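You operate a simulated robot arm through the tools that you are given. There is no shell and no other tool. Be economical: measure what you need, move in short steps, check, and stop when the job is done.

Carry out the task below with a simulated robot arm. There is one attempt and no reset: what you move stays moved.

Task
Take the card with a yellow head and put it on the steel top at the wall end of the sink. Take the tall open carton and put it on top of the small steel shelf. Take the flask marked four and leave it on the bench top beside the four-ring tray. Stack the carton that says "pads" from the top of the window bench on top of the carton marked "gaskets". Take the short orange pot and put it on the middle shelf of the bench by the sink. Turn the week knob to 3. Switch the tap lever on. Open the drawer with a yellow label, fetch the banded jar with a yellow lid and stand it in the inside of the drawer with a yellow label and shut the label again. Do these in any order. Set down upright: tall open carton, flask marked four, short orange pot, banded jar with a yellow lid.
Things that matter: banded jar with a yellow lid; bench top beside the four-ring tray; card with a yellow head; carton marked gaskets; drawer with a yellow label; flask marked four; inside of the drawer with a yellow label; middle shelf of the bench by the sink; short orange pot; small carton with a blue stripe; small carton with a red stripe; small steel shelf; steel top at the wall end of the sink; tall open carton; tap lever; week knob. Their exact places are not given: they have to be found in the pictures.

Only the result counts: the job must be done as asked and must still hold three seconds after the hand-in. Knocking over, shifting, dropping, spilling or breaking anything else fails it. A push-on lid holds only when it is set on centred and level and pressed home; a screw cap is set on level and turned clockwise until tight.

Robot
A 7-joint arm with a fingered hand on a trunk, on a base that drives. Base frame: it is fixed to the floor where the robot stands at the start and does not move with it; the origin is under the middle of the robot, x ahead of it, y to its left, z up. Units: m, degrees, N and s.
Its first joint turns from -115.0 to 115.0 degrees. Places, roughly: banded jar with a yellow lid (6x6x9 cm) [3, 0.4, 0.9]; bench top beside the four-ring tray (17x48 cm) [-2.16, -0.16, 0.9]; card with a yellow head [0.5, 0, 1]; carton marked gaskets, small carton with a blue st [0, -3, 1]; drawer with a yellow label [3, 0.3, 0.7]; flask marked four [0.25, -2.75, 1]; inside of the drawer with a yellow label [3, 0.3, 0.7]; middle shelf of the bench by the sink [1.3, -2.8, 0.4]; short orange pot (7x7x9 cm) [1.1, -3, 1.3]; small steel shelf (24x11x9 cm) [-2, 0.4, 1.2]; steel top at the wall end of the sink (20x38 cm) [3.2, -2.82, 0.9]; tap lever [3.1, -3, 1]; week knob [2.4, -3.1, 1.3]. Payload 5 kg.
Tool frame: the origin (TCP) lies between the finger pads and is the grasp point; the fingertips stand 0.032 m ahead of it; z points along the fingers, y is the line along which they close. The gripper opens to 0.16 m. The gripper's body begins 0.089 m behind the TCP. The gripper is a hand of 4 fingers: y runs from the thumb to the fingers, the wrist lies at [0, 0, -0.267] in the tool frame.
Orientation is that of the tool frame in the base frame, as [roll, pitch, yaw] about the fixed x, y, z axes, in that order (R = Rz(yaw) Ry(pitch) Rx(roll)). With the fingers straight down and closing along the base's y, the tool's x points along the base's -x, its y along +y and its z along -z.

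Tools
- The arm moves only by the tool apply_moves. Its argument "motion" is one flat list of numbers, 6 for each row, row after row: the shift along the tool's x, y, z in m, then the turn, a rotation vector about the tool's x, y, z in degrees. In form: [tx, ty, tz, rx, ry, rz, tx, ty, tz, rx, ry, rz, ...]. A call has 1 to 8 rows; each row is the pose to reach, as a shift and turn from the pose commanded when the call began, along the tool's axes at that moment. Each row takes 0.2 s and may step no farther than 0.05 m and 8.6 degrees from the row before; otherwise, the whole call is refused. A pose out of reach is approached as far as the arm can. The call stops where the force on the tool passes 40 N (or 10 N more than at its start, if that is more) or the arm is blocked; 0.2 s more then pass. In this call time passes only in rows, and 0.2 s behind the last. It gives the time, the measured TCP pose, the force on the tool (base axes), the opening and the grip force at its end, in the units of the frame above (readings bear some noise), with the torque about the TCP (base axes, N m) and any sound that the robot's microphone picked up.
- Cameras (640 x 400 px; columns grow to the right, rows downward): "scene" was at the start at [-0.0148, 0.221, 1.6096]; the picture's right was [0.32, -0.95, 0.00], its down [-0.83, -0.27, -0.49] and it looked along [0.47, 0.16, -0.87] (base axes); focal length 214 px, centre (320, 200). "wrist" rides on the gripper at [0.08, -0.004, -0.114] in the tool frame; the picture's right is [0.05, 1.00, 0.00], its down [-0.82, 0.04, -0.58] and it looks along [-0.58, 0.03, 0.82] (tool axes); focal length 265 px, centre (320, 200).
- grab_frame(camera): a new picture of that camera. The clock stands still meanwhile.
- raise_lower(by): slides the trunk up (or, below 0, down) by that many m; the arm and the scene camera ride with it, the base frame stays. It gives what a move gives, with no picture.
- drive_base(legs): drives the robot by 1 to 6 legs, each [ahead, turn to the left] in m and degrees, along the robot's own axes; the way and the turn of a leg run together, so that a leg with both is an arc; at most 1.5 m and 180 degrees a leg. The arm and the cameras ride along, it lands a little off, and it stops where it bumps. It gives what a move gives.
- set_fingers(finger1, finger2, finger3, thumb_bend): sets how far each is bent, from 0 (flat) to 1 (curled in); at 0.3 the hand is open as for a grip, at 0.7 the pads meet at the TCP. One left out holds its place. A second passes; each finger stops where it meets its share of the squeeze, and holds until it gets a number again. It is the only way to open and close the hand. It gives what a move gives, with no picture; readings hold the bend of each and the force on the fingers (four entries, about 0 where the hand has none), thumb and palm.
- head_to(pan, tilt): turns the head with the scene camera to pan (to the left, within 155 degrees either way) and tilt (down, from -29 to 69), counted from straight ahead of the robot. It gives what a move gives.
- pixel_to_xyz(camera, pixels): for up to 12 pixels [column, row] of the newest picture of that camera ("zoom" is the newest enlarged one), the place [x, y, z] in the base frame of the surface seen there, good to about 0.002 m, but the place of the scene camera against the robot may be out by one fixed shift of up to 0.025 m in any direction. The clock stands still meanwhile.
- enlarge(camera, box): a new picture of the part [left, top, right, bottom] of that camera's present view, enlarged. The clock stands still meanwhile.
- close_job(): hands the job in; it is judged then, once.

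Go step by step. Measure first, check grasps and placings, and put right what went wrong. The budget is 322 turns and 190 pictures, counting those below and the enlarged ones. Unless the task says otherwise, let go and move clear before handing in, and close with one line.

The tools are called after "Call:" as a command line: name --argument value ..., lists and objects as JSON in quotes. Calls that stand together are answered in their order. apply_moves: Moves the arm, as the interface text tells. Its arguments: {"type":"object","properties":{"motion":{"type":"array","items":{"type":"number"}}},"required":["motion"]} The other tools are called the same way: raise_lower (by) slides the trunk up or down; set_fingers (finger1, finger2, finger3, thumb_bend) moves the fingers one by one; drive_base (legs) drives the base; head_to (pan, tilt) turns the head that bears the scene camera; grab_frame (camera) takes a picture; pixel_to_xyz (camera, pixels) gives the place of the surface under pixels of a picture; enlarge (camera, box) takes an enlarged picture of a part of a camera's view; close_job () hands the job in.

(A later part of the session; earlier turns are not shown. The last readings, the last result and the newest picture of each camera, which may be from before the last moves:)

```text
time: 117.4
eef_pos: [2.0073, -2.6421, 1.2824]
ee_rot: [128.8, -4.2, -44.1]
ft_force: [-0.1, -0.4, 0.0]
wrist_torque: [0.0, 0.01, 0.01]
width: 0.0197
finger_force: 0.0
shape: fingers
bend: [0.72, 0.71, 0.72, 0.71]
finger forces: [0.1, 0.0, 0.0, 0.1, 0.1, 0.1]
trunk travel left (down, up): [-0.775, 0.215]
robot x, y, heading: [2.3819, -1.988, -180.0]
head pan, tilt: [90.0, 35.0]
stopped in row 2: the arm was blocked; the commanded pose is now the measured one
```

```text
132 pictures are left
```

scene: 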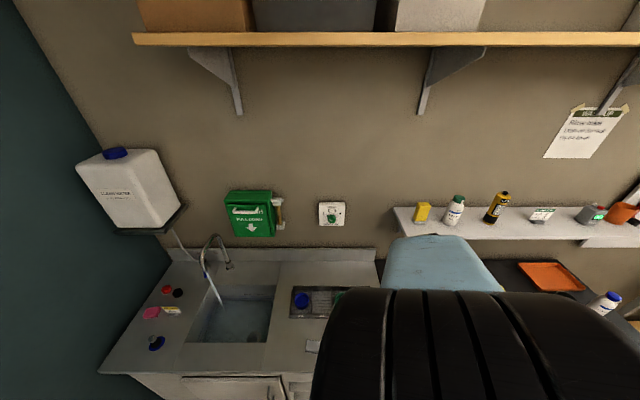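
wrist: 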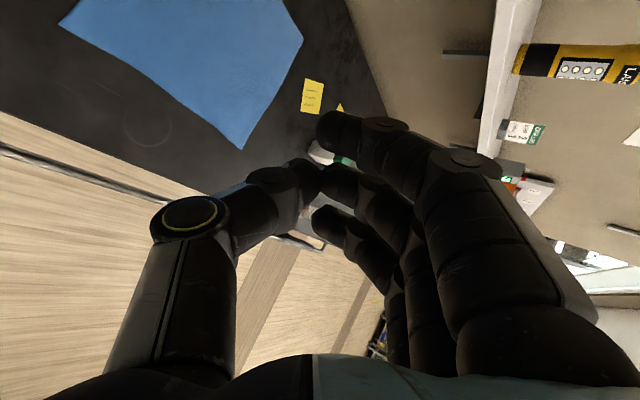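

The arm is near its first-joint limit; turning the base left 70° so the wall lies ahead.

Call:
drive_base --legs '[[0, 60]]'

Call:
head_to --pan 30 --tilt 35

Call:
grab_frame --camera "scene"

Call:
grab_frame --camera "wrist"

```text
time: 120.6
eef_pos: [2.7586, -2.645, 1.2813]
ee_rot: [128.7, -4.3, 15.5]
ft_force: [0.7, 1.1, 0.1]
wrist_torque: [0.03, 0.0, 0.0]
width: 0.0198
finger_force: 0.0
shape: fingers
bend: [0.72, 0.71, 0.72, 0.71]
finger forces: [0.0, 0.0, 0.1, 0.0, 0.0, 0.0]
trunk travel left (down, up): [-0.775, 0.215]
robot x, y, heading: [2.3865, -1.9896, -119.9]
head pan, tilt: [90.0, 35.0]
```

```text
time: 121.9
eef_pos: [2.7567, -2.645, 1.2823]
ee_rot: [128.7, -4.2, 15.4]
ft_force: [0.8, 0.3, -0.3]
wrist_torque: [-0.01, -0.02, -0.01]
width: 0.0194
finger_force: 0.1
shape: fingers
bend: [0.72, 0.71, 0.72, 0.71]
finger forces: [0.1, 0.0, 0.0, 0.0, 0.0, 0.0]
trunk travel left (down, up): [-0.775, 0.215]
robot x, y, heading: [2.3873, -1.989, -120.2]
head pan, tilt: [30.0, 35.0]
```

```text
131 pictures are left
```

scene: 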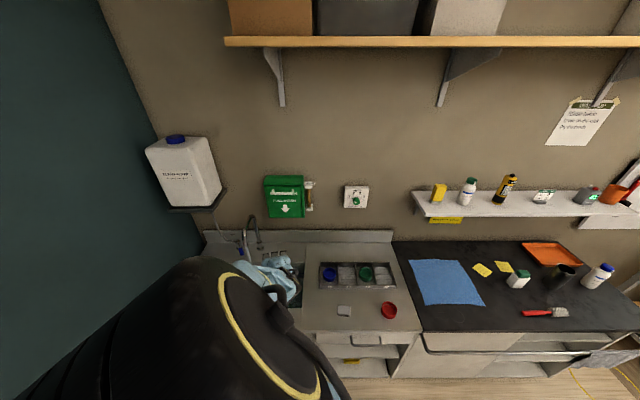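

```text
130 pictures are left
```

wrist: 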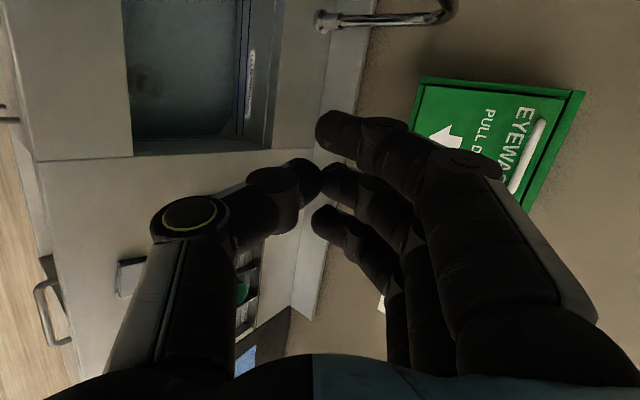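

Call:
apply_moves --motion '[-0.046, 0.005, 0.003, -4.9, -2, 0.15, -0.092, 0.01, 0.006, -9.8, -4, 0.3, -0.138, 0.015, 0.009, -14.7, -6.1, 0.45, -0.184, 0.02, 0.012, -19.5, -8.1, 0.6, -0.23, 0.025, 0.015, -24.4, -10.1, 0.75, -0.276, 0.03, 0.018, -29.3, -12.2, 0.9, -0.322, 0.035, 0.021, -34.2, -14.2, 1.05, -0.368, 0.04, 0.024, -39, -16.2, 1.2]'

Call:
grab_frame --camera "wrist"

```text
time: 123.7
eef_pos: [2.412, -2.7842, 1.272]
ee_rot: [90.0, -0.2, 0.0]
ft_force: [0.1, -0.2, 0.4]
wrist_torque: [-0.04, -0.02, 0.04]
width: 0.0198
finger_force: 0.1
shape: fingers
bend: [0.72, 0.71, 0.72, 0.71]
finger forces: [0.0, 0.0, 0.0, 0.1, 0.1, 0.1]
trunk travel left (down, up): [-0.775, 0.215]
robot x, y, heading: [2.3847, -1.9879, -120.0]
head pan, tilt: [30.0, 35.0]
```

```text
129 pictures are left
```

wrist: 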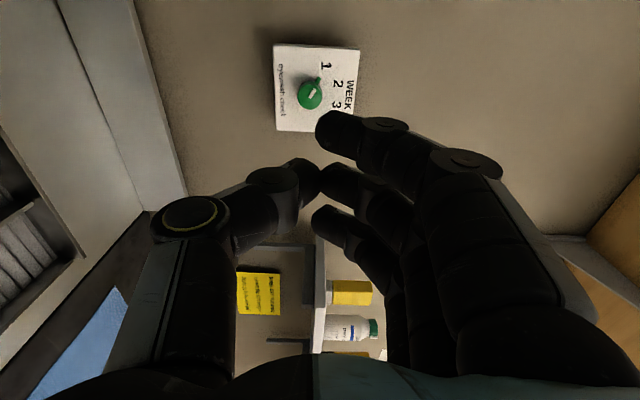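

Call:
enlarge --camera "wrist" --box '[262, 35, 372, 140]'

Call:
pixel_to_xyz --camera "zoom" --pixels '[[275, 220], [325, 165], [250, 250], [285, 195], [310, 235], [370, 120], [440, 185], [430, 270], [80, 50], [540, 60], [90, 360], [300, 220]]'

```text
3.81 times, centred on (317, 88) of wrist
```

zoom: 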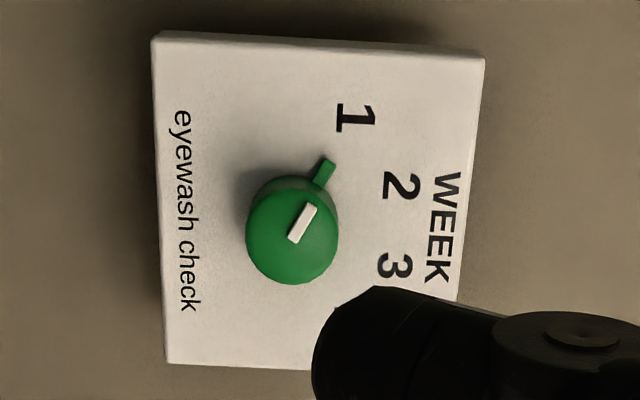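

```text
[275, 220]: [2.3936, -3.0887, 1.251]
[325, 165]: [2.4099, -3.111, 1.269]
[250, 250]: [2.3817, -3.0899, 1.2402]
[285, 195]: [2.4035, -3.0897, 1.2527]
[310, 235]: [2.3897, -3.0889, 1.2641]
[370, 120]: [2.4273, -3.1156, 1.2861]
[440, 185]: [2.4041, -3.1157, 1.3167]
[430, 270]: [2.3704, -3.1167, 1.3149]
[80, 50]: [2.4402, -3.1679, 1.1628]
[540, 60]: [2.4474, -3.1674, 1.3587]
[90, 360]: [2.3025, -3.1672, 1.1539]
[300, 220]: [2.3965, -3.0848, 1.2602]
```

Knob axis at (2.389,1.2565), face y=-3.089, panel -3.116; pointer at −60° (1), label 3 at +20°, so an 80° clockwise turn. I open the pinch, pre-rotate −40° and come close.

Call:
set_fingers --finger1 0.4 --finger2 0.55 --finger3 0.4 --thumb_bend 0.55

Call:
apply_moves --motion '[-0.005, -0.003, 0.038, 0, 0, -8, -0.01, -0.006, 0.076, 0, 0, -16, -0.015, -0.009, 0.114, 0, 0, -24, -0.02, -0.012, 0.152, 0, 0, -32, -0.023, -0.0155, 0.19, 0, 0, -40]'

Call:
grab_frame --camera "wrist"

```text
time: 124.7
eef_pos: [2.4139, -2.7822, 1.2726]
ee_rot: [90.0, 0.0, 0.1]
ft_force: [0.2, -0.9, 0.9]
wrist_torque: [0.03, 0.0, 0.01]
width: 0.1005
finger_force: 0.1
shape: fingers
bend: [0.4, 0.55, 0.4, 0.55]
finger forces: [0.0, 0.1, 0.0, 0.0, 0.0, 0.0]
trunk travel left (down, up): [-0.775, 0.215]
robot x, y, heading: [2.3878, -1.9896, -119.9]
head pan, tilt: [30.0, 35.0]
```

```text
time: 125.9
eef_pos: [2.3917, -2.9758, 1.2551]
ee_rot: [90.0, 40.2, 0.0]
ft_force: [0.5, -0.3, -1.4]
wrist_torque: [-0.01, -0.01, 0.0]
width: 0.1007
finger_force: 0.0
shape: fingers
bend: [0.4, 0.55, 0.4, 0.55]
finger forces: [0.0, 0.0, 0.1, 0.0, 0.0, 0.0]
trunk travel left (down, up): [-0.775, 0.215]
robot x, y, heading: [2.3856, -1.989, -120.1]
head pan, tilt: [30.0, 35.0]
```

```text
127 pictures are left
```

wrist: 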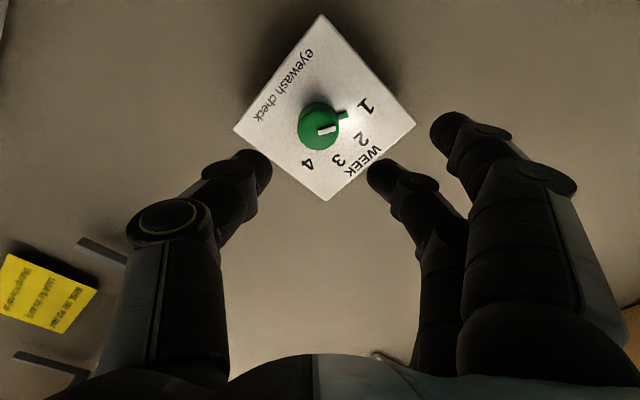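

Call:
apply_moves --motion '[-0.003, 0, 0.035, 0, 0, 0, -0.003, 0, 0.07, 0, 0, 0, -0.003, 0, 0.098, 0, 0, 0]'

Call:
grab_frame --camera "wrist"

```text
time: 126.7
eef_pos: [2.3887, -3.0732, 1.2561]
ee_rot: [90.0, 39.9, 0.1]
ft_force: [0.3, -1.0, -0.4]
wrist_torque: [-0.05, 0.0, 0.0]
width: 0.1007
finger_force: 0.0
shape: fingers
bend: [0.4, 0.55, 0.4, 0.55]
finger forces: [0.0, 0.1, 0.1, 0.0, 0.0, 0.0]
trunk travel left (down, up): [-0.775, 0.215]
robot x, y, heading: [2.3855, -1.9877, -120.3]
head pan, tilt: [30.0, 35.0]
```

```text
126 pictures are left
```

wrist: 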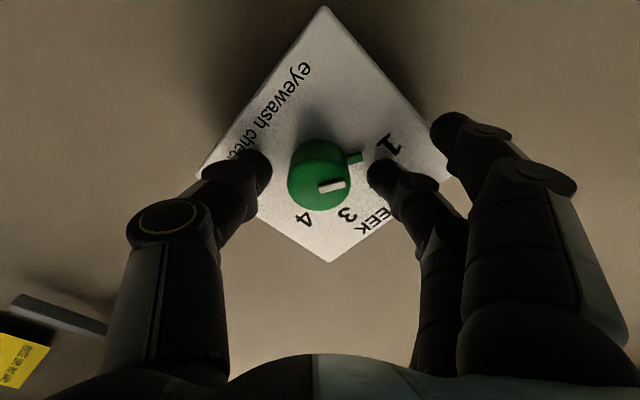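

Call:
set_fingers --finger2 0.8 --thumb_bend 0.8

Call:
grab_frame --camera "wrist"

```text
time: 127.7
eef_pos: [2.3878, -3.0733, 1.2548]
ee_rot: [90.2, 40.0, 0.0]
ft_force: [-9.6, -6.3, -13.8]
wrist_torque: [0.07, -0.04, 0.01]
width: 0.0849
finger_force: 19.9
shape: fingers
bend: [0.4, 0.64, 0.4, 0.66]
finger forces: [0.0, 12.1, 0.0, 0.0, 28.0, 0.0]
trunk travel left (down, up): [-0.775, 0.215]
robot x, y, heading: [2.3842, -1.9871, -120.4]
head pan, tilt: [30.0, 35.0]
```

```text
125 pictures are left
```

wrist: 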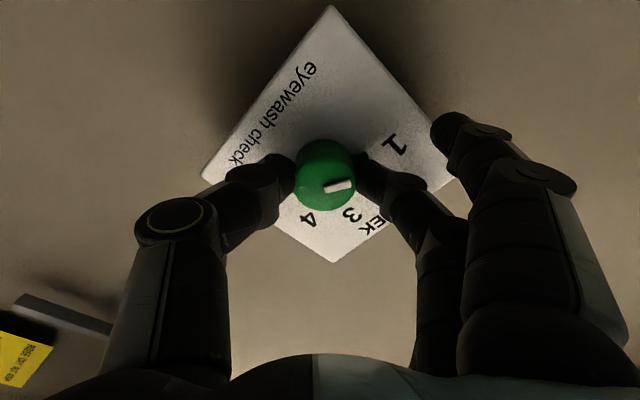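

Call:
apply_moves --motion '[0, 0, 0, 0, 0, 8, 0, 0, 0, 0, 0, 16, 0, 0, 0, 0, 0, 24, 0, 0, 0, 0, 0, 32, 0, 0, 0, 0, 0, 40, 0, 0, 0, 0, 0, 48, 0, 0, 0, 0, 0, 56, 0, 0, 0, 0, 0, 64]'

Call:
grab_frame --camera "wrist"

```text
time: 129.5
eef_pos: [2.3905, -3.0742, 1.2566]
ee_rot: [90.1, -24.1, 0.1]
ft_force: [-4.1, 0.7, -18.5]
wrist_torque: [0.27, -0.05, -0.21]
width: 0.0849
finger_force: 19.0
shape: fingers
bend: [0.4, 0.64, 0.4, 0.66]
finger forces: [0.0, 11.8, 0.1, 0.0, 27.1, 0.1]
trunk travel left (down, up): [-0.775, 0.215]
robot x, y, heading: [2.3835, -1.9912, -120.2]
head pan, tilt: [30.0, 35.0]
```

```text
124 pictures are left
```

wrist: 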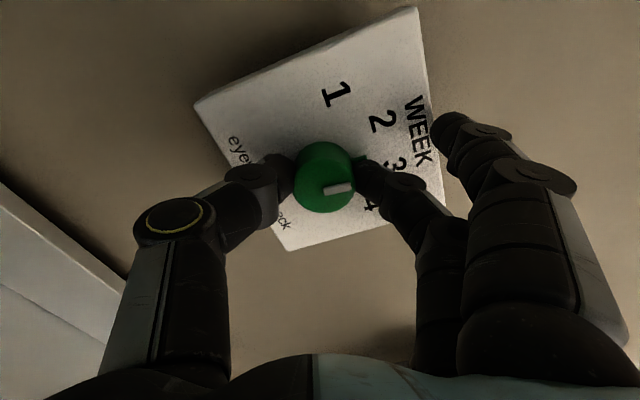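

Call:
apply_moves --motion '[0, 0, 0, 0, 0, 8, 0, 0, 0, 0, 0, 16]'

Call:
set_fingers --finger2 0.5 --thumb_bend 0.5

Call:
apply_moves --motion '[0, 0, -0.05, 0, 0, 0, 0, 0, -0.1, 0, 0, 0, 0, 0, -0.14, 0, 0, 0]'

Call:
enlarge --camera "wrist" --box '[220, 0, 460, 220]'

Call:
pixel_to_xyz --camera "zoom" --pixels '[[275, 230], [300, 220]]'

```text
time: 130.1
eef_pos: [2.3906, -3.0734, 1.2567]
ee_rot: [90.0, -40.2, 0.1]
ft_force: [-0.1, -2.7, -13.8]
wrist_torque: [0.12, -0.02, -0.13]
width: 0.0848
finger_force: 18.0
shape: fingers
bend: [0.4, 0.64, 0.4, 0.66]
finger forces: [0.0, 13.4, 0.0, 0.0, 23.4, 0.0]
trunk travel left (down, up): [-0.775, 0.215]
robot x, y, heading: [2.386, -1.9902, -120.1]
head pan, tilt: [30.0, 35.0]
```

```text
time: 131.1
eef_pos: [2.3879, -3.0716, 1.2573]
ee_rot: [89.9, -40.0, 0.1]
ft_force: [0.0, -0.6, -0.9]
wrist_torque: [0.04, -0.01, 0.01]
width: 0.1105
finger_force: 0.1
shape: fingers
bend: [0.4, 0.5, 0.4, 0.5]
finger forces: [0.1, 0.0, 0.0, 0.0, 0.0, 0.0]
trunk travel left (down, up): [-0.775, 0.215]
robot x, y, heading: [2.3843, -1.9898, -120.2]
head pan, tilt: [30.0, 35.0]
```

```text
time: 131.9
eef_pos: [2.3881, -2.9299, 1.2588]
ee_rot: [89.9, -40.0, 0.1]
ft_force: [-0.5, -0.1, 0.8]
wrist_torque: [0.0, 0.0, 0.03]
width: 0.1107
finger_force: 0.2
shape: fingers
bend: [0.4, 0.5, 0.4, 0.5]
finger forces: [0.0, 0.0, 0.1, 0.0, 0.0, 0.0]
trunk travel left (down, up): [-0.775, 0.215]
robot x, y, heading: [2.3856, -1.9877, -120.0]
head pan, tilt: [30.0, 35.0]
```

```text
1.82 times, centred on (340, 110) of wrist
```

zoom: 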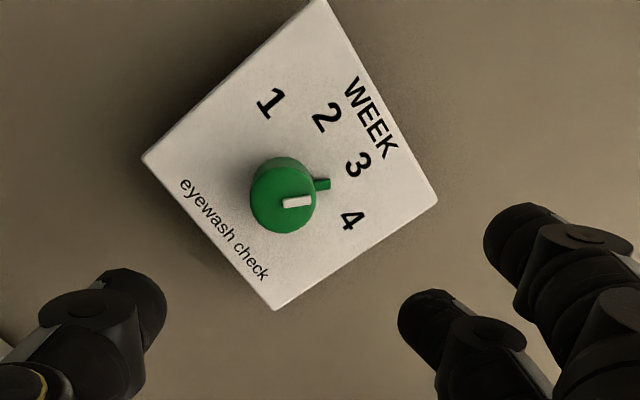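

```text
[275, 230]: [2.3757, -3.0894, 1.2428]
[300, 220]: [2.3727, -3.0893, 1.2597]
```

Call:
enlarge --camera "wrist" --box '[290, 40, 390, 140]'

Call:
pixel_to_xyz --camera "zoom" --pixels '[[90, 65], [90, 75], [190, 270], [70, 280], [280, 200], [210, 215], [240, 210], [385, 165], [365, 370], [265, 210]]'

```text
4.00 times, centred on (340, 90) of wrist
```

zoom: 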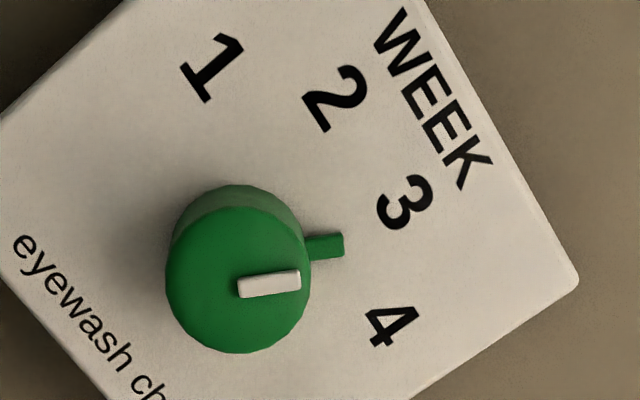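

```text
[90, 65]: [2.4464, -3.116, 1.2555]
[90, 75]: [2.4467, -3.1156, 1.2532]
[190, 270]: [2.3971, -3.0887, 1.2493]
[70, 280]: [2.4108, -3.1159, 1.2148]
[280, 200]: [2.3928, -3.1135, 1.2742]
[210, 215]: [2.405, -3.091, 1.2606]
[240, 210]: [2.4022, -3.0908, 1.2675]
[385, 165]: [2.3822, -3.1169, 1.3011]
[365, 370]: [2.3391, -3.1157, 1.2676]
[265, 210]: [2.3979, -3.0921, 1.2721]
```

Call:
pixel_to_xyz --camera "zoom" --pixels '[[215, 68], [337, 97], [405, 203], [390, 325], [328, 245], [338, 245], [245, 288], [295, 279], [167, 275], [308, 270], [230, 207], [225, 350]]'

```text
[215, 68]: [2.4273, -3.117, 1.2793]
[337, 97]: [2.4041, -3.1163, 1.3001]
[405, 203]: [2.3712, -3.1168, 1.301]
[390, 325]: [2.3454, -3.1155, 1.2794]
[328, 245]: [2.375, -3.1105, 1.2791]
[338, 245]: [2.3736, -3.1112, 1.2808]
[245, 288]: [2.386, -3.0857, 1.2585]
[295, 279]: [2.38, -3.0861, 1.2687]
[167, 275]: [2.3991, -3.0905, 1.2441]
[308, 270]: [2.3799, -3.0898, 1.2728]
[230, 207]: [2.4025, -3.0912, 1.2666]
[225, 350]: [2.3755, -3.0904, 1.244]
```

Measured pointer angle is about +30.5°, while 3 sits at +20.5°; I re-grip and turn back 10°.

Call:
apply_moves --motion '[0, 0, 0.05, 0, 0, 0, 0, 0, 0.1, 0, 0, 0, 0, 0, 0.142, 0, 0, 0]'

Call:
set_fingers --finger2 0.8 --thumb_bend 0.8

Call:
enlarge --camera "wrist" --box '[220, 50, 420, 250]'

```text
time: 132.7
eef_pos: [2.3892, -3.075, 1.2562]
ee_rot: [89.9, -40.0, 0.0]
ft_force: [0.1, 0.3, 0.4]
wrist_torque: [0.01, -0.01, -0.02]
width: 0.1108
finger_force: 0.0
shape: fingers
bend: [0.4, 0.5, 0.4, 0.5]
finger forces: [0.1, 0.0, 0.0, 0.0, 0.0, 0.0]
trunk travel left (down, up): [-0.775, 0.215]
robot x, y, heading: [2.3862, -1.9879, -120.0]
head pan, tilt: [30.0, 35.0]
```

```text
time: 133.7
eef_pos: [2.3921, -3.0747, 1.2536]
ee_rot: [90.2, -40.1, 0.0]
ft_force: [9.1, -6.2, -10.3]
wrist_torque: [-0.04, -0.04, 0.01]
width: 0.0819
finger_force: 18.9
shape: fingers
bend: [0.4, 0.63, 0.4, 0.67]
finger forces: [0.0, 12.5, 0.0, 0.0, 25.7, 0.1]
trunk travel left (down, up): [-0.775, 0.215]
robot x, y, heading: [2.385, -1.9931, -120.0]
head pan, tilt: [30.0, 35.0]
```

```text
2.00 times, centred on (320, 150) of wrist
```

zoom: 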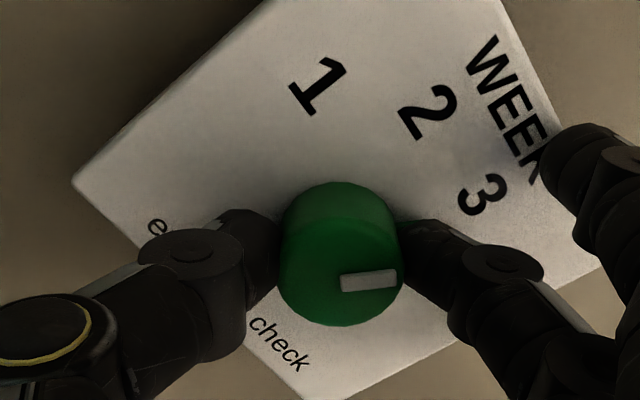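

Call:
pixel_to_xyz --camera "zoom" --pixels '[[347, 283], [393, 277], [370, 280]]'

Call:
apply_moves --motion '[0, 0, 0, 0, 0, -5, 0, 0, 0, 0, 0, -10, 0, 0, 0, 0, 0, -10]'

Call:
set_fingers --finger2 0.5 --thumb_bend 0.5

Call:
apply_moves --motion '[0, 0, -0.05, 0, 0, 0, 0, 0, -0.1, 0, 0, 0, 0, 0, -0.14, 0, 0, 0]'

Call:
enlarge --camera "wrist" --box '[290, 40, 390, 140]'

```text
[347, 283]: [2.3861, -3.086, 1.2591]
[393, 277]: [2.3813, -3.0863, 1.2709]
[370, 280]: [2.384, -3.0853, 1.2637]
```

```text
time: 134.5
eef_pos: [2.3911, -3.0769, 1.2545]
ee_rot: [90.3, -29.8, 0.0]
ft_force: [7.7, 2.5, -17.6]
wrist_torque: [0.18, -0.07, 0.02]
width: 0.0831
finger_force: 21.0
shape: fingers
bend: [0.4, 0.63, 0.4, 0.67]
finger forces: [0.1, 11.6, 0.1, 0.0, 29.9, 0.0]
trunk travel left (down, up): [-0.775, 0.215]
robot x, y, heading: [2.3829, -1.9923, -120.0]
head pan, tilt: [30.0, 35.0]
```

```text
time: 135.5
eef_pos: [2.3887, -3.0742, 1.2572]
ee_rot: [89.9, -30.1, 0.1]
ft_force: [0.1, 3.0, 0.6]
wrist_torque: [0.09, -0.03, 0.06]
width: 0.11
finger_force: 1.1
shape: fingers
bend: [0.4, 0.5, 0.4, 0.5]
finger forces: [0.0, 0.1, 0.1, 0.1, 2.2, 0.0]
trunk travel left (down, up): [-0.775, 0.215]
robot x, y, heading: [2.3831, -1.9899, -120.3]
head pan, tilt: [30.0, 35.0]
```

```text
time: 136.3
eef_pos: [2.3885, -2.9329, 1.2622]
ee_rot: [89.9, -30.0, 0.2]
ft_force: [0.6, 0.5, 0.3]
wrist_torque: [0.06, -0.04, 0.02]
width: 0.1106
finger_force: 0.1
shape: fingers
bend: [0.4, 0.5, 0.4, 0.5]
finger forces: [0.0, 0.1, 0.1, 0.0, 0.1, 0.0]
trunk travel left (down, up): [-0.775, 0.215]
robot x, y, heading: [2.3837, -1.9915, -120.4]
head pan, tilt: [30.0, 35.0]
```

```text
4.00 times, centred on (340, 90) of wrist
```

zoom: 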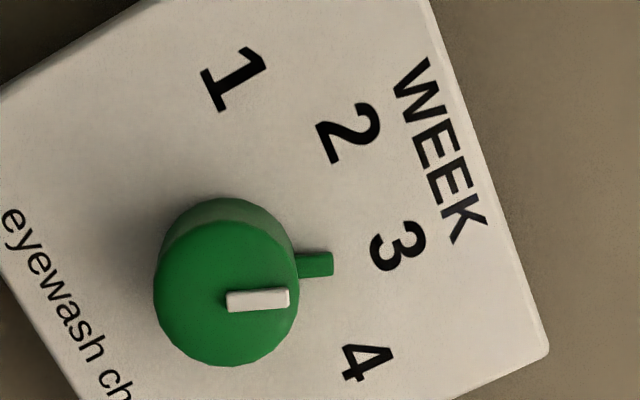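

Call:
pixel_to_xyz --camera "zoom" --pixels '[[325, 264], [315, 266], [398, 245], [368, 362], [235, 302], [282, 299], [350, 133], [235, 78]]'

```text
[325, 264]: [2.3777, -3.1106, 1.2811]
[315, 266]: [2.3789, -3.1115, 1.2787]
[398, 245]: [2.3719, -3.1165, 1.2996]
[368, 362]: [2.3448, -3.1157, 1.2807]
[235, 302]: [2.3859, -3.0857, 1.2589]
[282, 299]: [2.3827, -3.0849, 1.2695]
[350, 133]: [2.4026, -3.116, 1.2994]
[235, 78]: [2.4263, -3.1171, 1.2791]
```

Pointer now at ~20°: knob is on 3. Next the orange pot: retract while rolling the hand so it closes horizontally, then drive to x≈1.1.

Call:
apply_moves --motion '[0, 0, -0.03, 0, 0, 7.5, 0, 0, -0.06, 0, 0, 15, 0, 0, -0.09, 0, 0, 22.5, 0, 0, -0.12, 0, 0, 30, 0, 0, -0.15, 0, 0, 37.5, 0, 0, -0.17, 0, 0, 45, 0, 0, -0.17, 0, 0, 52.5, 0, 0, -0.17, 0, 0, 60]'

Call:
set_fingers --finger1 0.3 --finger2 0.3 --finger3 0.3 --thumb_bend 0.3

Call:
grab_frame --camera "wrist"

```text
time: 138.1
eef_pos: [2.3897, -2.7634, 1.2585]
ee_rot: [-68.2, -89.9, 158.2]
ft_force: [-0.6, 0.1, 0.0]
wrist_torque: [0.04, -0.01, -0.01]
width: 0.1105
finger_force: 0.1
shape: fingers
bend: [0.4, 0.5, 0.4, 0.5]
finger forces: [0.0, 0.1, 0.0, 0.1, 0.1, 0.0]
trunk travel left (down, up): [-0.775, 0.215]
robot x, y, heading: [2.3859, -1.9909, -119.8]
head pan, tilt: [30.0, 35.0]
```

```text
time: 139.1
eef_pos: [2.3906, -2.7636, 1.2569]
ee_rot: [-1.4, -90.0, 91.5]
ft_force: [-0.7, -0.1, -0.8]
wrist_torque: [0.0, -0.02, -0.01]
width: 0.1701
finger_force: 0.1
shape: fingers
bend: [0.3, 0.3, 0.3, 0.3]
finger forces: [0.1, 0.0, 0.0, 0.1, 0.1, 0.0]
trunk travel left (down, up): [-0.775, 0.215]
robot x, y, heading: [2.3843, -1.9861, -120.3]
head pan, tilt: [30.0, 35.0]
```

```text
119 pictures are left
```

wrist: 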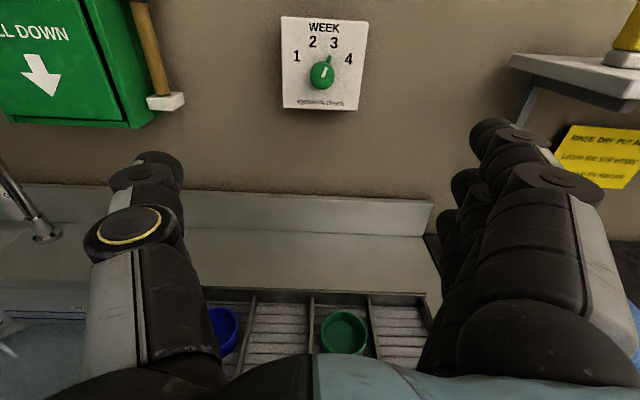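

Call:
drive_base --legs '[[0, -60], [1.295, 0], [0, 60]]'

Call:
grab_frame --camera "wrist"

Call:
grab_frame --camera "scene"

```text
time: 151.1
eef_pos: [1.0884, -2.7556, 1.2578]
ee_rot: [-122.3, -89.9, -148.9]
ft_force: [0.1, 0.4, -0.6]
wrist_torque: [-0.01, 0.01, 0.02]
width: 0.1699
finger_force: 0.0
shape: fingers
bend: [0.3, 0.3, 0.3, 0.3]
finger forces: [0.1, 0.0, 0.0, 0.0, 0.0, 0.1]
trunk travel left (down, up): [-0.775, 0.215]
robot x, y, heading: [1.1029, -1.9799, -121.6]
head pan, tilt: [30.0, 35.0]
```

```text
118 pictures are left
```

wrist: 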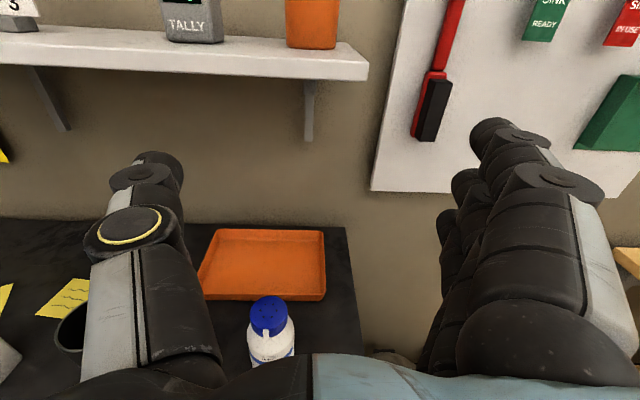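

```text
117 pictures are left
```

scene: 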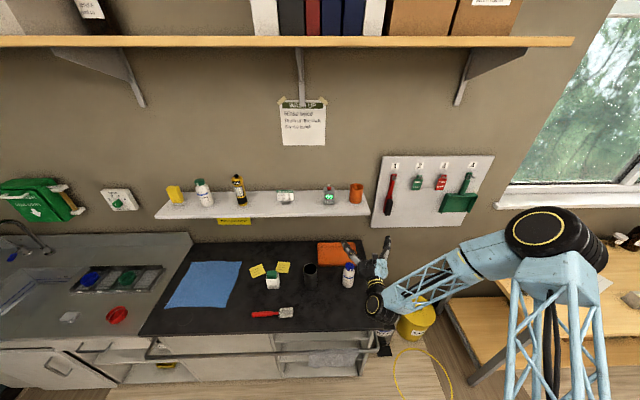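

Call:
pixel_to_xyz --camera "wrist" --pixels '[[289, 20], [313, 20], [337, 20], [313, 45], [313, 52], [365, 60], [225, 20], [168, 20], [435, 100]]'

Call:
enlarge --camera "scene" --box '[310, 170, 390, 220]'

Call:
pixel_to_xyz --camera "zoom" --pixels '[[365, 135], [365, 185], [365, 225], [330, 180], [400, 180], [365, 120], [365, 260]]'

```text
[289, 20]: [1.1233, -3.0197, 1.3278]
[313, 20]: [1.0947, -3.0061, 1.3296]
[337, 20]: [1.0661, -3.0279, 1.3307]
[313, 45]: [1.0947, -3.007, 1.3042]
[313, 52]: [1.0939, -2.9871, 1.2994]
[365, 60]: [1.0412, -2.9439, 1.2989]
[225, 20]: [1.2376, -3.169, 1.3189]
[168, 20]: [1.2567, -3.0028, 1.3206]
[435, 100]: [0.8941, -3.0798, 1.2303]
```

```text
8.00 times, centred on (350, 195) of scene
```

zoom: 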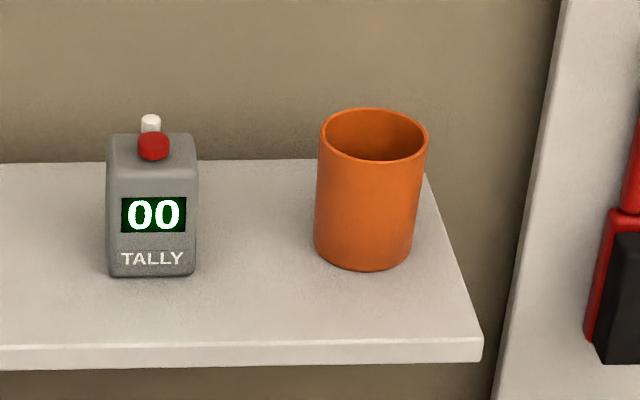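

```text
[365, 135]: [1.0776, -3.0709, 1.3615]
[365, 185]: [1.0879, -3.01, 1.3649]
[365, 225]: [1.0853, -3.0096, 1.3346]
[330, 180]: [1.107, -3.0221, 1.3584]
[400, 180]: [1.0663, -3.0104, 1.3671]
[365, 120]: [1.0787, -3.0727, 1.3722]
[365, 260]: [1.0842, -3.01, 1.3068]
```

Pot: centre (1.095,-3.04), shelf top 1.2995. I raise, pre-close a little and go in from the front.

Call:
set_fingers --finger1 0.45 --finger2 0.45 --finger3 0.45 --thumb_bend 0.45

Call:
apply_moves --motion '[0.035, -0.002, 0, 1.3, 0, 0, 0.07, -0.004, 0, 1.3, 0, 0, 0.094, -0.0065, 0.02, 1.3, 0, 0, 0.094, -0.0065, 0.06, 1.3, 0, 0, 0.094, -0.0065, 0.1, 1.3, 0, 0]'

Call:
grab_frame --camera "wrist"

```text
time: 152.1
eef_pos: [1.0889, -2.7553, 1.2572]
ee_rot: [-177.6, -90.0, -93.7]
ft_force: [-0.4, 1.0, -0.2]
wrist_torque: [0.0, 0.0, -0.01]
width: 0.1123
finger_force: 0.1
shape: fingers
bend: [0.45, 0.45, 0.45, 0.45]
finger forces: [0.1, 0.0, 0.0, 0.0, 0.1, 0.0]
trunk travel left (down, up): [-0.775, 0.215]
robot x, y, heading: [1.1027, -1.9823, -121.3]
head pan, tilt: [30.0, 35.0]
```

```text
time: 153.3
eef_pos: [1.0908, -2.8567, 1.3524]
ee_rot: [0.6, -90.0, 89.3]
ft_force: [-0.1, -0.8, -0.3]
wrist_torque: [-0.01, -0.02, 0.01]
width: 0.1123
finger_force: 0.0
shape: fingers
bend: [0.45, 0.45, 0.45, 0.45]
finger forces: [0.0, 0.0, 0.0, 0.1, 0.0, 0.0]
trunk travel left (down, up): [-0.775, 0.215]
robot x, y, heading: [1.1033, -1.9826, -121.7]
head pan, tilt: [30.0, 35.0]
```

```text
115 pictures are left
```

wrist: 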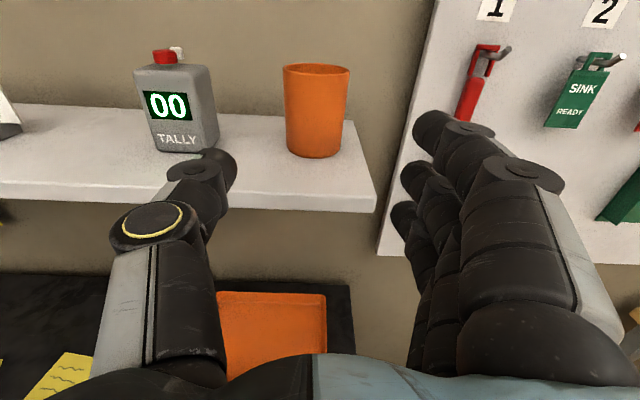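

Call:
pixel_to_xyz --camera "wrist" --pixels '[[214, 100], [195, 110], [317, 80], [287, 110], [346, 110], [317, 150]]'

Call:
apply_moves --motion '[0, -0.002, 0.045, 0, 0, 0, 0, -0.004, 0.09, 0, 0, 0, 0, -0.004, 0.135, 0, 0, 0, 0, -0.004, 0.182, 0, 0, 0]'

Call:
grab_frame --camera "wrist"

```text
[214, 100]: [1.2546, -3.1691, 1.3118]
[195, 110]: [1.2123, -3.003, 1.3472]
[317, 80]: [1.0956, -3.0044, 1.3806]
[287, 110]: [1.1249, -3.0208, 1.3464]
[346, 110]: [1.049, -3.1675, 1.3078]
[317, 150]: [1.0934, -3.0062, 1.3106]
```

```text
time: 154.3
eef_pos: [1.097, -3.0389, 1.3513]
ee_rot: [136.9, -90.0, -46.9]
ft_force: [0.1, 0.2, -0.3]
wrist_torque: [0.0, 0.0, 0.0]
width: 0.112
finger_force: 0.0
shape: fingers
bend: [0.45, 0.45, 0.45, 0.45]
finger forces: [0.0, 0.1, 0.0, 0.0, 0.0, 0.0]
trunk travel left (down, up): [-0.775, 0.215]
robot x, y, heading: [1.1013, -1.9793, -121.6]
head pan, tilt: [30.0, 35.0]
```

```text
114 pictures are left
```

wrist: 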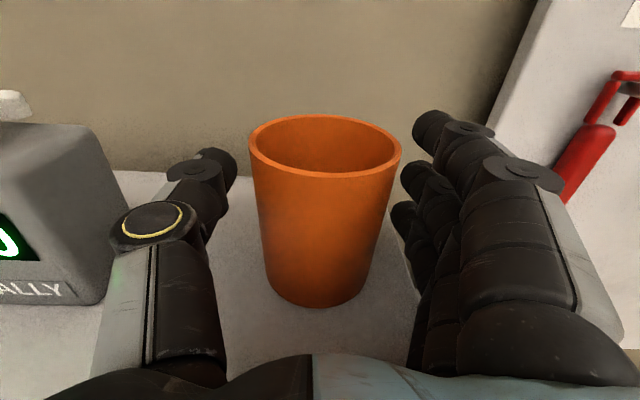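

Call:
set_fingers --finger1 0.8 --finger2 0.8 --finger3 0.8 --thumb_bend 0.8

Call:
apply_moves --motion '[0.015, 0, 0, 0, 0, 0, 0.03, 0, 0, 0, 0, 0]'

Call:
grab_frame --camera "wrist"

```text
time: 155.3
eef_pos: [1.0967, -3.0355, 1.3523]
ee_rot: [-155.2, -90.0, -114.8]
ft_force: [-0.5, -0.3, 2.4]
wrist_torque: [0.03, 0.02, 0.01]
width: 0.0485
finger_force: 32.5
shape: fingers
bend: [0.63, 0.63, 0.64, 0.72]
finger forces: [10.9, 10.5, 10.5, 0.0, 32.3, 0.0]
trunk travel left (down, up): [-0.775, 0.215]
robot x, y, heading: [1.1035, -1.9804, -121.5]
head pan, tilt: [30.0, 35.0]
```

```text
time: 155.9
eef_pos: [1.0968, -3.0368, 1.3809]
ee_rot: [-60.9, -90.0, 150.7]
ft_force: [-0.8, -1.2, -0.9]
wrist_torque: [0.01, -0.02, 0.01]
width: 0.0487
finger_force: 32.1
shape: fingers
bend: [0.63, 0.63, 0.64, 0.72]
finger forces: [10.8, 10.6, 10.5, 0.1, 32.1, 0.1]
trunk travel left (down, up): [-0.775, 0.215]
robot x, y, heading: [1.1026, -1.9785, -121.7]
head pan, tilt: [30.0, 35.0]
```

```text
113 pictures are left
```

wrist: 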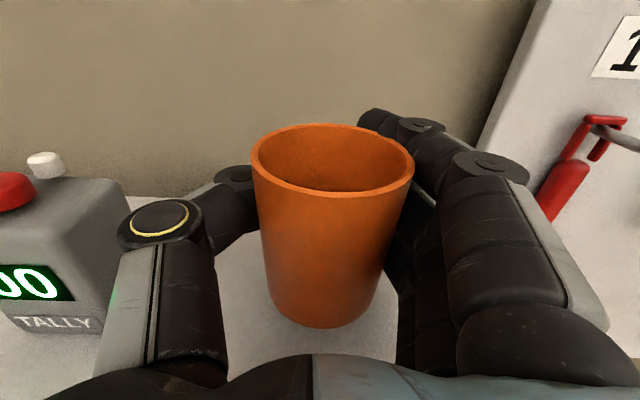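

Call:
apply_moves --motion '[0, 0, -0.045, 0, 0, 0, 0, 0, -0.09, 0, 0, 0, 0, 0, -0.135, 0, 0, 0, 0, 0, -0.18, 0, 0, 0, 0, 0, -0.225, 0, 0, 0, 0, 0, -0.27, 0, 0, 0, 0, 0, -0.31, 0, 0, 0]'

Call:
drive_base --legs '[[0, 31.6], [-0.45, 0]]'

Call:
head_to --pan -10 --tilt 50

Call:
grab_frame --camera "scene"

```text
time: 157.5
eef_pos: [1.0949, -2.7253, 1.3824]
ee_rot: [6.5, -89.9, 83.3]
ft_force: [0.1, 0.6, -0.6]
wrist_torque: [0.0, 0.02, -0.01]
width: 0.0485
finger_force: 31.5
shape: fingers
bend: [0.63, 0.63, 0.64, 0.72]
finger forces: [10.8, 10.4, 10.3, 0.1, 31.5, 0.0]
trunk travel left (down, up): [-0.775, 0.215]
robot x, y, heading: [1.1074, -1.9816, -121.7]
head pan, tilt: [30.0, 35.0]
```

```text
time: 161.8
eef_pos: [1.4874, -2.1766, 1.3811]
ee_rot: [-154.9, -90.0, -83.7]
ft_force: [-0.4, 0.8, 0.7]
wrist_torque: [0.01, -0.02, -0.03]
width: 0.0487
finger_force: 31.8
shape: fingers
bend: [0.63, 0.63, 0.64, 0.72]
finger forces: [10.8, 10.2, 10.2, 0.0, 31.5, 0.0]
trunk travel left (down, up): [-0.775, 0.215]
robot x, y, heading: [1.1041, -1.5332, -90.3]
head pan, tilt: [30.0, 35.0]
```

```text
time: 162.8
eef_pos: [1.4867, -2.1771, 1.3808]
ee_rot: [-159.1, -89.9, -79.6]
ft_force: [0.5, 0.6, -0.5]
wrist_torque: [0.01, -0.02, 0.0]
width: 0.0486
finger_force: 31.2
shape: fingers
bend: [0.63, 0.63, 0.64, 0.72]
finger forces: [10.7, 10.2, 10.2, 0.0, 31.5, 0.0]
trunk travel left (down, up): [-0.775, 0.215]
robot x, y, heading: [1.1058, -1.5359, -90.4]
head pan, tilt: [-10.0, 50.0]
```

```text
112 pictures are left
```

scene: 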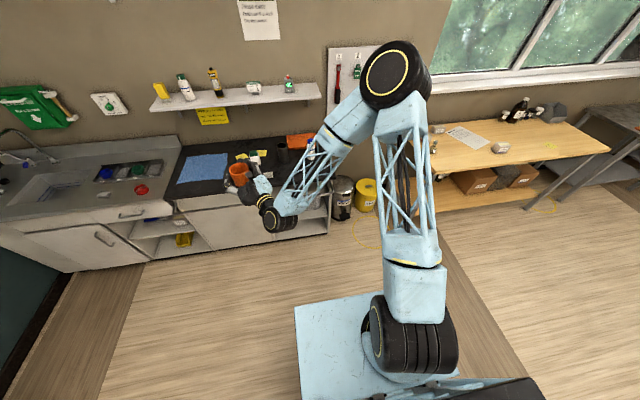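

Call:
enlarge --camera "scene" --box '[240, 160, 340, 250]'

Call:
apply_moves --motion '[0, 0, 0, -8, 0, 0, 0, 0, 0, -16, 0, 0, 0, 0, 0, -24, 0, 0, 0, 0, 0, -31.3, 0, 0]'

Call:
raise_lower --by -0.4

Call:
grab_frame --camera "scene"

```text
4.44 times, centred on (290, 205) of scene
```

zoom: 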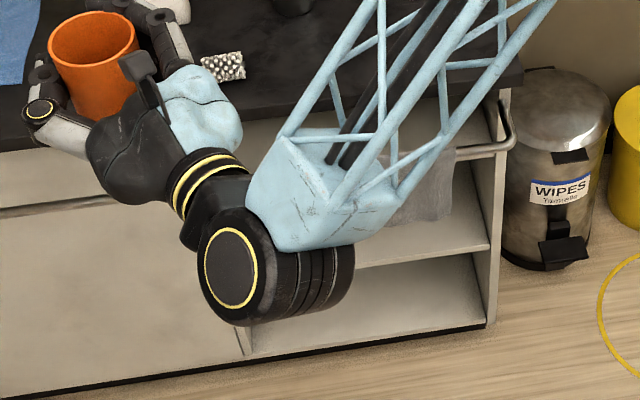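

```text
time: 163.8
eef_pos: [1.4872, -2.1778, 1.3816]
ee_rot: [52.4, -89.9, 37.6]
ft_force: [0.5, 0.5, 0.0]
wrist_torque: [0.0, 0.02, 0.03]
width: 0.0481
finger_force: 31.3
shape: fingers
bend: [0.63, 0.63, 0.64, 0.72]
finger forces: [10.7, 10.3, 10.1, 0.0, 30.8, 0.0]
trunk travel left (down, up): [-0.775, 0.215]
robot x, y, heading: [1.1053, -1.5335, -90.2]
head pan, tilt: [-10.0, 50.0]
```

```text
time: 167.7
eef_pos: [1.487, -2.1775, 0.9822]
ee_rot: [176.8, -89.9, -87.0]
ft_force: [0.1, 0.0, -1.0]
wrist_torque: [0.02, 0.0, -0.02]
width: 0.0487
finger_force: 31.3
shape: fingers
bend: [0.63, 0.63, 0.64, 0.72]
finger forces: [10.6, 10.3, 10.0, 0.0, 30.9, 0.0]
trunk travel left (down, up): [-0.375, 0.615]
robot x, y, heading: [1.1039, -1.5358, -90.1]
head pan, tilt: [-10.0, 50.0]
```

```text
110 pictures are left
```

scene: 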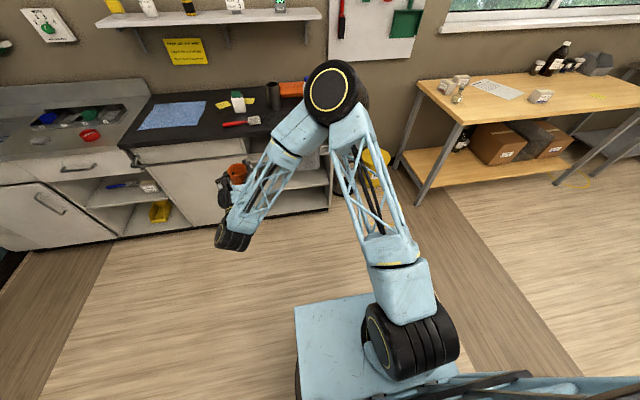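

Call:
raise_lower --by -0.36

Call:
grab_frame --camera "wrist"

Call:
grab_frame --camera "scene"

```text
time: 171.2
eef_pos: [1.4871, -2.1777, 0.6216]
ee_rot: [-8.3, -90.0, 98.1]
ft_force: [-0.6, 0.6, -1.0]
wrist_torque: [0.01, 0.0, -0.04]
width: 0.0482
finger_force: 30.6
shape: fingers
bend: [0.63, 0.63, 0.64, 0.72]
finger forces: [10.7, 10.4, 10.0, 0.0, 31.0, 0.1]
trunk travel left (down, up): [-0.015, 0.975]
robot x, y, heading: [1.1062, -1.5355, -90.2]
head pan, tilt: [-10.0, 50.0]
```

```text
109 pictures are left
```

wrist: 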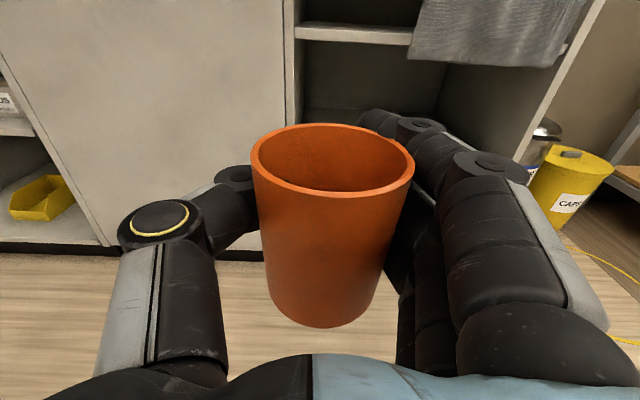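

```text
108 pictures are left
```

scene: 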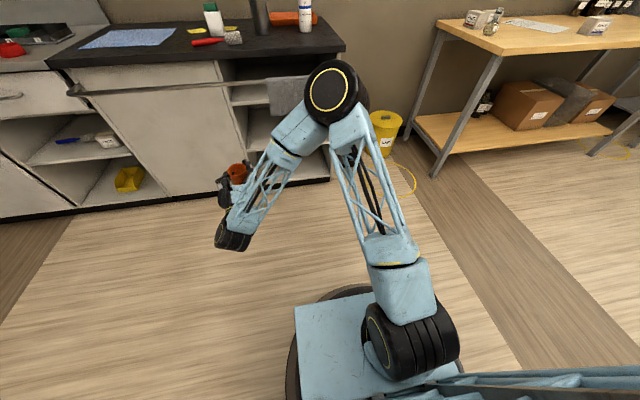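

Call:
pixel_to_xyz --camera "wrist" --pixels '[[290, 80], [297, 100], [350, 35], [330, 95], [470, 60], [545, 110], [440, 62], [530, 140], [400, 110]]'

Call:
enlarge --camera "scene" --box '[200, 40, 360, 200]'

Call:
pixel_to_xyz --camera "zoom" --pixels '[[240, 320], [210, 370], [230, 290], [200, 250], [245, 225], [460, 340], [260, 370], [130, 200]]'

```text
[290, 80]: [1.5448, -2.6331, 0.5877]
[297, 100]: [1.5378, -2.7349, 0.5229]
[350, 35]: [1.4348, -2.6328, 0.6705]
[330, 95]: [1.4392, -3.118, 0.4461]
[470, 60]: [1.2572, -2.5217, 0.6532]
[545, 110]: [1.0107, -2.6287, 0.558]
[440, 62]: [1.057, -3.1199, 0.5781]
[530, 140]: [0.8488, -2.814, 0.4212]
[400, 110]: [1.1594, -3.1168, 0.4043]
```

```text
2.50 times, centred on (280, 120) of scene
```

zoom: 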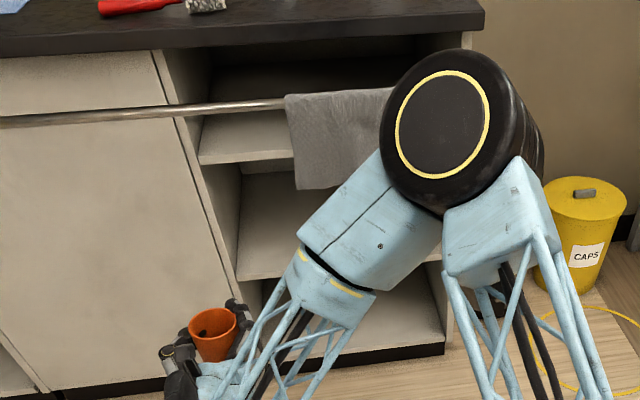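

```text
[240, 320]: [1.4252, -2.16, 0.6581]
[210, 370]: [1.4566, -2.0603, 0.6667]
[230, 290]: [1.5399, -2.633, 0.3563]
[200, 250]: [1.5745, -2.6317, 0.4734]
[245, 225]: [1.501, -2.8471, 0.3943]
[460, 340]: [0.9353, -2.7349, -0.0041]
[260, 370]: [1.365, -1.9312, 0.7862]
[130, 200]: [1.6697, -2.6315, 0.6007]
```

Opening: front y≈-2.63, x 1.01–1.535, middle shelf top ≈0.398, upper shelf edge ≈0.66. I bring the pot to (1.35,-2.3) a bit above shelf level.

Call:
apply_moves --motion '[-0.03, 0.027, 0.02, 0, 0, 0, -0.06, 0.055, 0.045, 0, 0, 0, -0.09, 0.082, 0.07, 0, 0, 0, -0.12, 0.11, 0.095, 0, 0, 0, -0.145, 0.137, 0.12, 0, 0, 0]'

Call:
grab_frame --camera "wrist"

Call:
pixel_to_xyz --camera "wrist" --pixels '[[233, 130], [250, 110], [335, 90], [345, 35], [400, 60], [430, 75], [530, 100], [333, 160], [333, 310]]'

```text
time: 172.4
eef_pos: [1.3509, -2.2952, 0.4756]
ee_rot: [-158.8, -90.0, -111.1]
ft_force: [-0.7, 0.0, 0.0]
wrist_torque: [0.0, -0.03, -0.07]
width: 0.0485
finger_force: 30.8
shape: fingers
bend: [0.63, 0.64, 0.64, 0.72]
finger forces: [10.6, 10.2, 10.0, 0.0, 30.6, 0.0]
trunk travel left (down, up): [-0.015, 0.975]
robot x, y, heading: [1.1035, -1.5346, -90.5]
head pan, tilt: [-10.0, 50.0]
```

```text
106 pictures are left
```

wrist: 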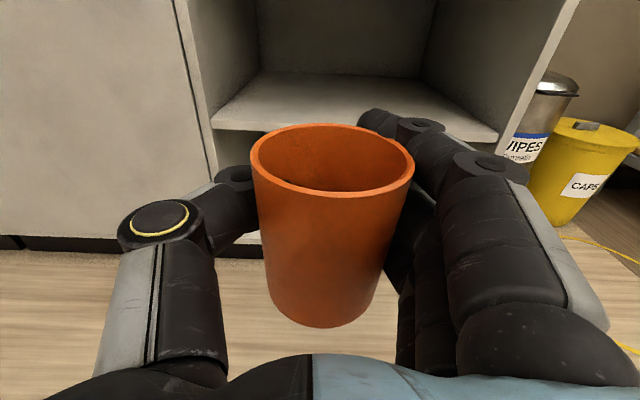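

```text
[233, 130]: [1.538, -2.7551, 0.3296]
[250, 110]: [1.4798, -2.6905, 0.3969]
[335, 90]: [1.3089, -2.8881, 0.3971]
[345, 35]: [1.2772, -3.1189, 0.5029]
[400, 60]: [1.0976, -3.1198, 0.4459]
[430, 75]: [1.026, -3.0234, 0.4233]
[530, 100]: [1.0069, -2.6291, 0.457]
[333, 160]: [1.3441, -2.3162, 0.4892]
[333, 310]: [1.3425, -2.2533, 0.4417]
```

Call:
apply_moves --motion '[0, 0.008, 0.045, 0, 0, 0, 0, 0.016, 0.09, 0, 0, 0, 0, 0.024, 0.135, 0, 0, 0, 0, 0.032, 0.18, 0, 0, 0, 0, 0.04, 0.225, 0, 0, 0]'

Call:
grab_frame --camera "scene"

Call:
grab_frame --camera "wrist"

```text
time: 173.6
eef_pos: [1.3125, -2.5222, 0.4778]
ee_rot: [-147.0, -90.0, -122.9]
ft_force: [0.0, 0.0, 0.1]
wrist_torque: [0.02, 0.0, 0.0]
width: 0.0487
finger_force: 30.3
shape: fingers
bend: [0.63, 0.64, 0.64, 0.72]
finger forces: [10.5, 10.1, 9.8, 0.0, 30.2, 0.0]
trunk travel left (down, up): [-0.015, 0.975]
robot x, y, heading: [1.1042, -1.5366, -90.0]
head pan, tilt: [-10.0, 50.0]
```

```text
105 pictures are left
```

scene: 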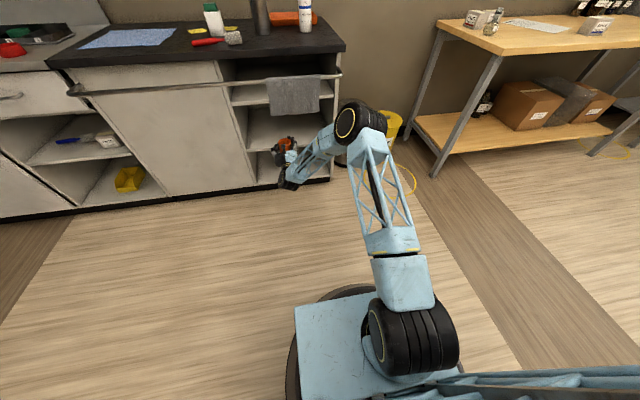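

```text
104 pictures are left
```

wrist: 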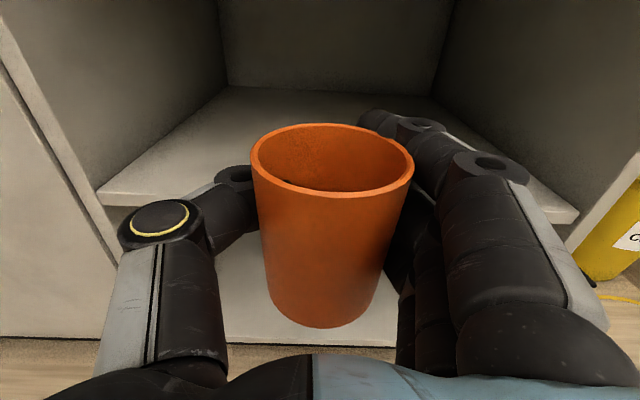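

Call:
pixel_to_xyz --camera "scene" --pixels '[[347, 122], [362, 112], [340, 150], [388, 115], [330, 70], [335, 150], [310, 95]]'

```text
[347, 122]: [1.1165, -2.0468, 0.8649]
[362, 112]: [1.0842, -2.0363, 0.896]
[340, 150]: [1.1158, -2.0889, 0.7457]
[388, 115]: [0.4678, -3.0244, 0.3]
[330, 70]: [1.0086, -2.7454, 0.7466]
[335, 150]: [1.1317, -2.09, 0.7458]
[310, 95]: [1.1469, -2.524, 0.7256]
```

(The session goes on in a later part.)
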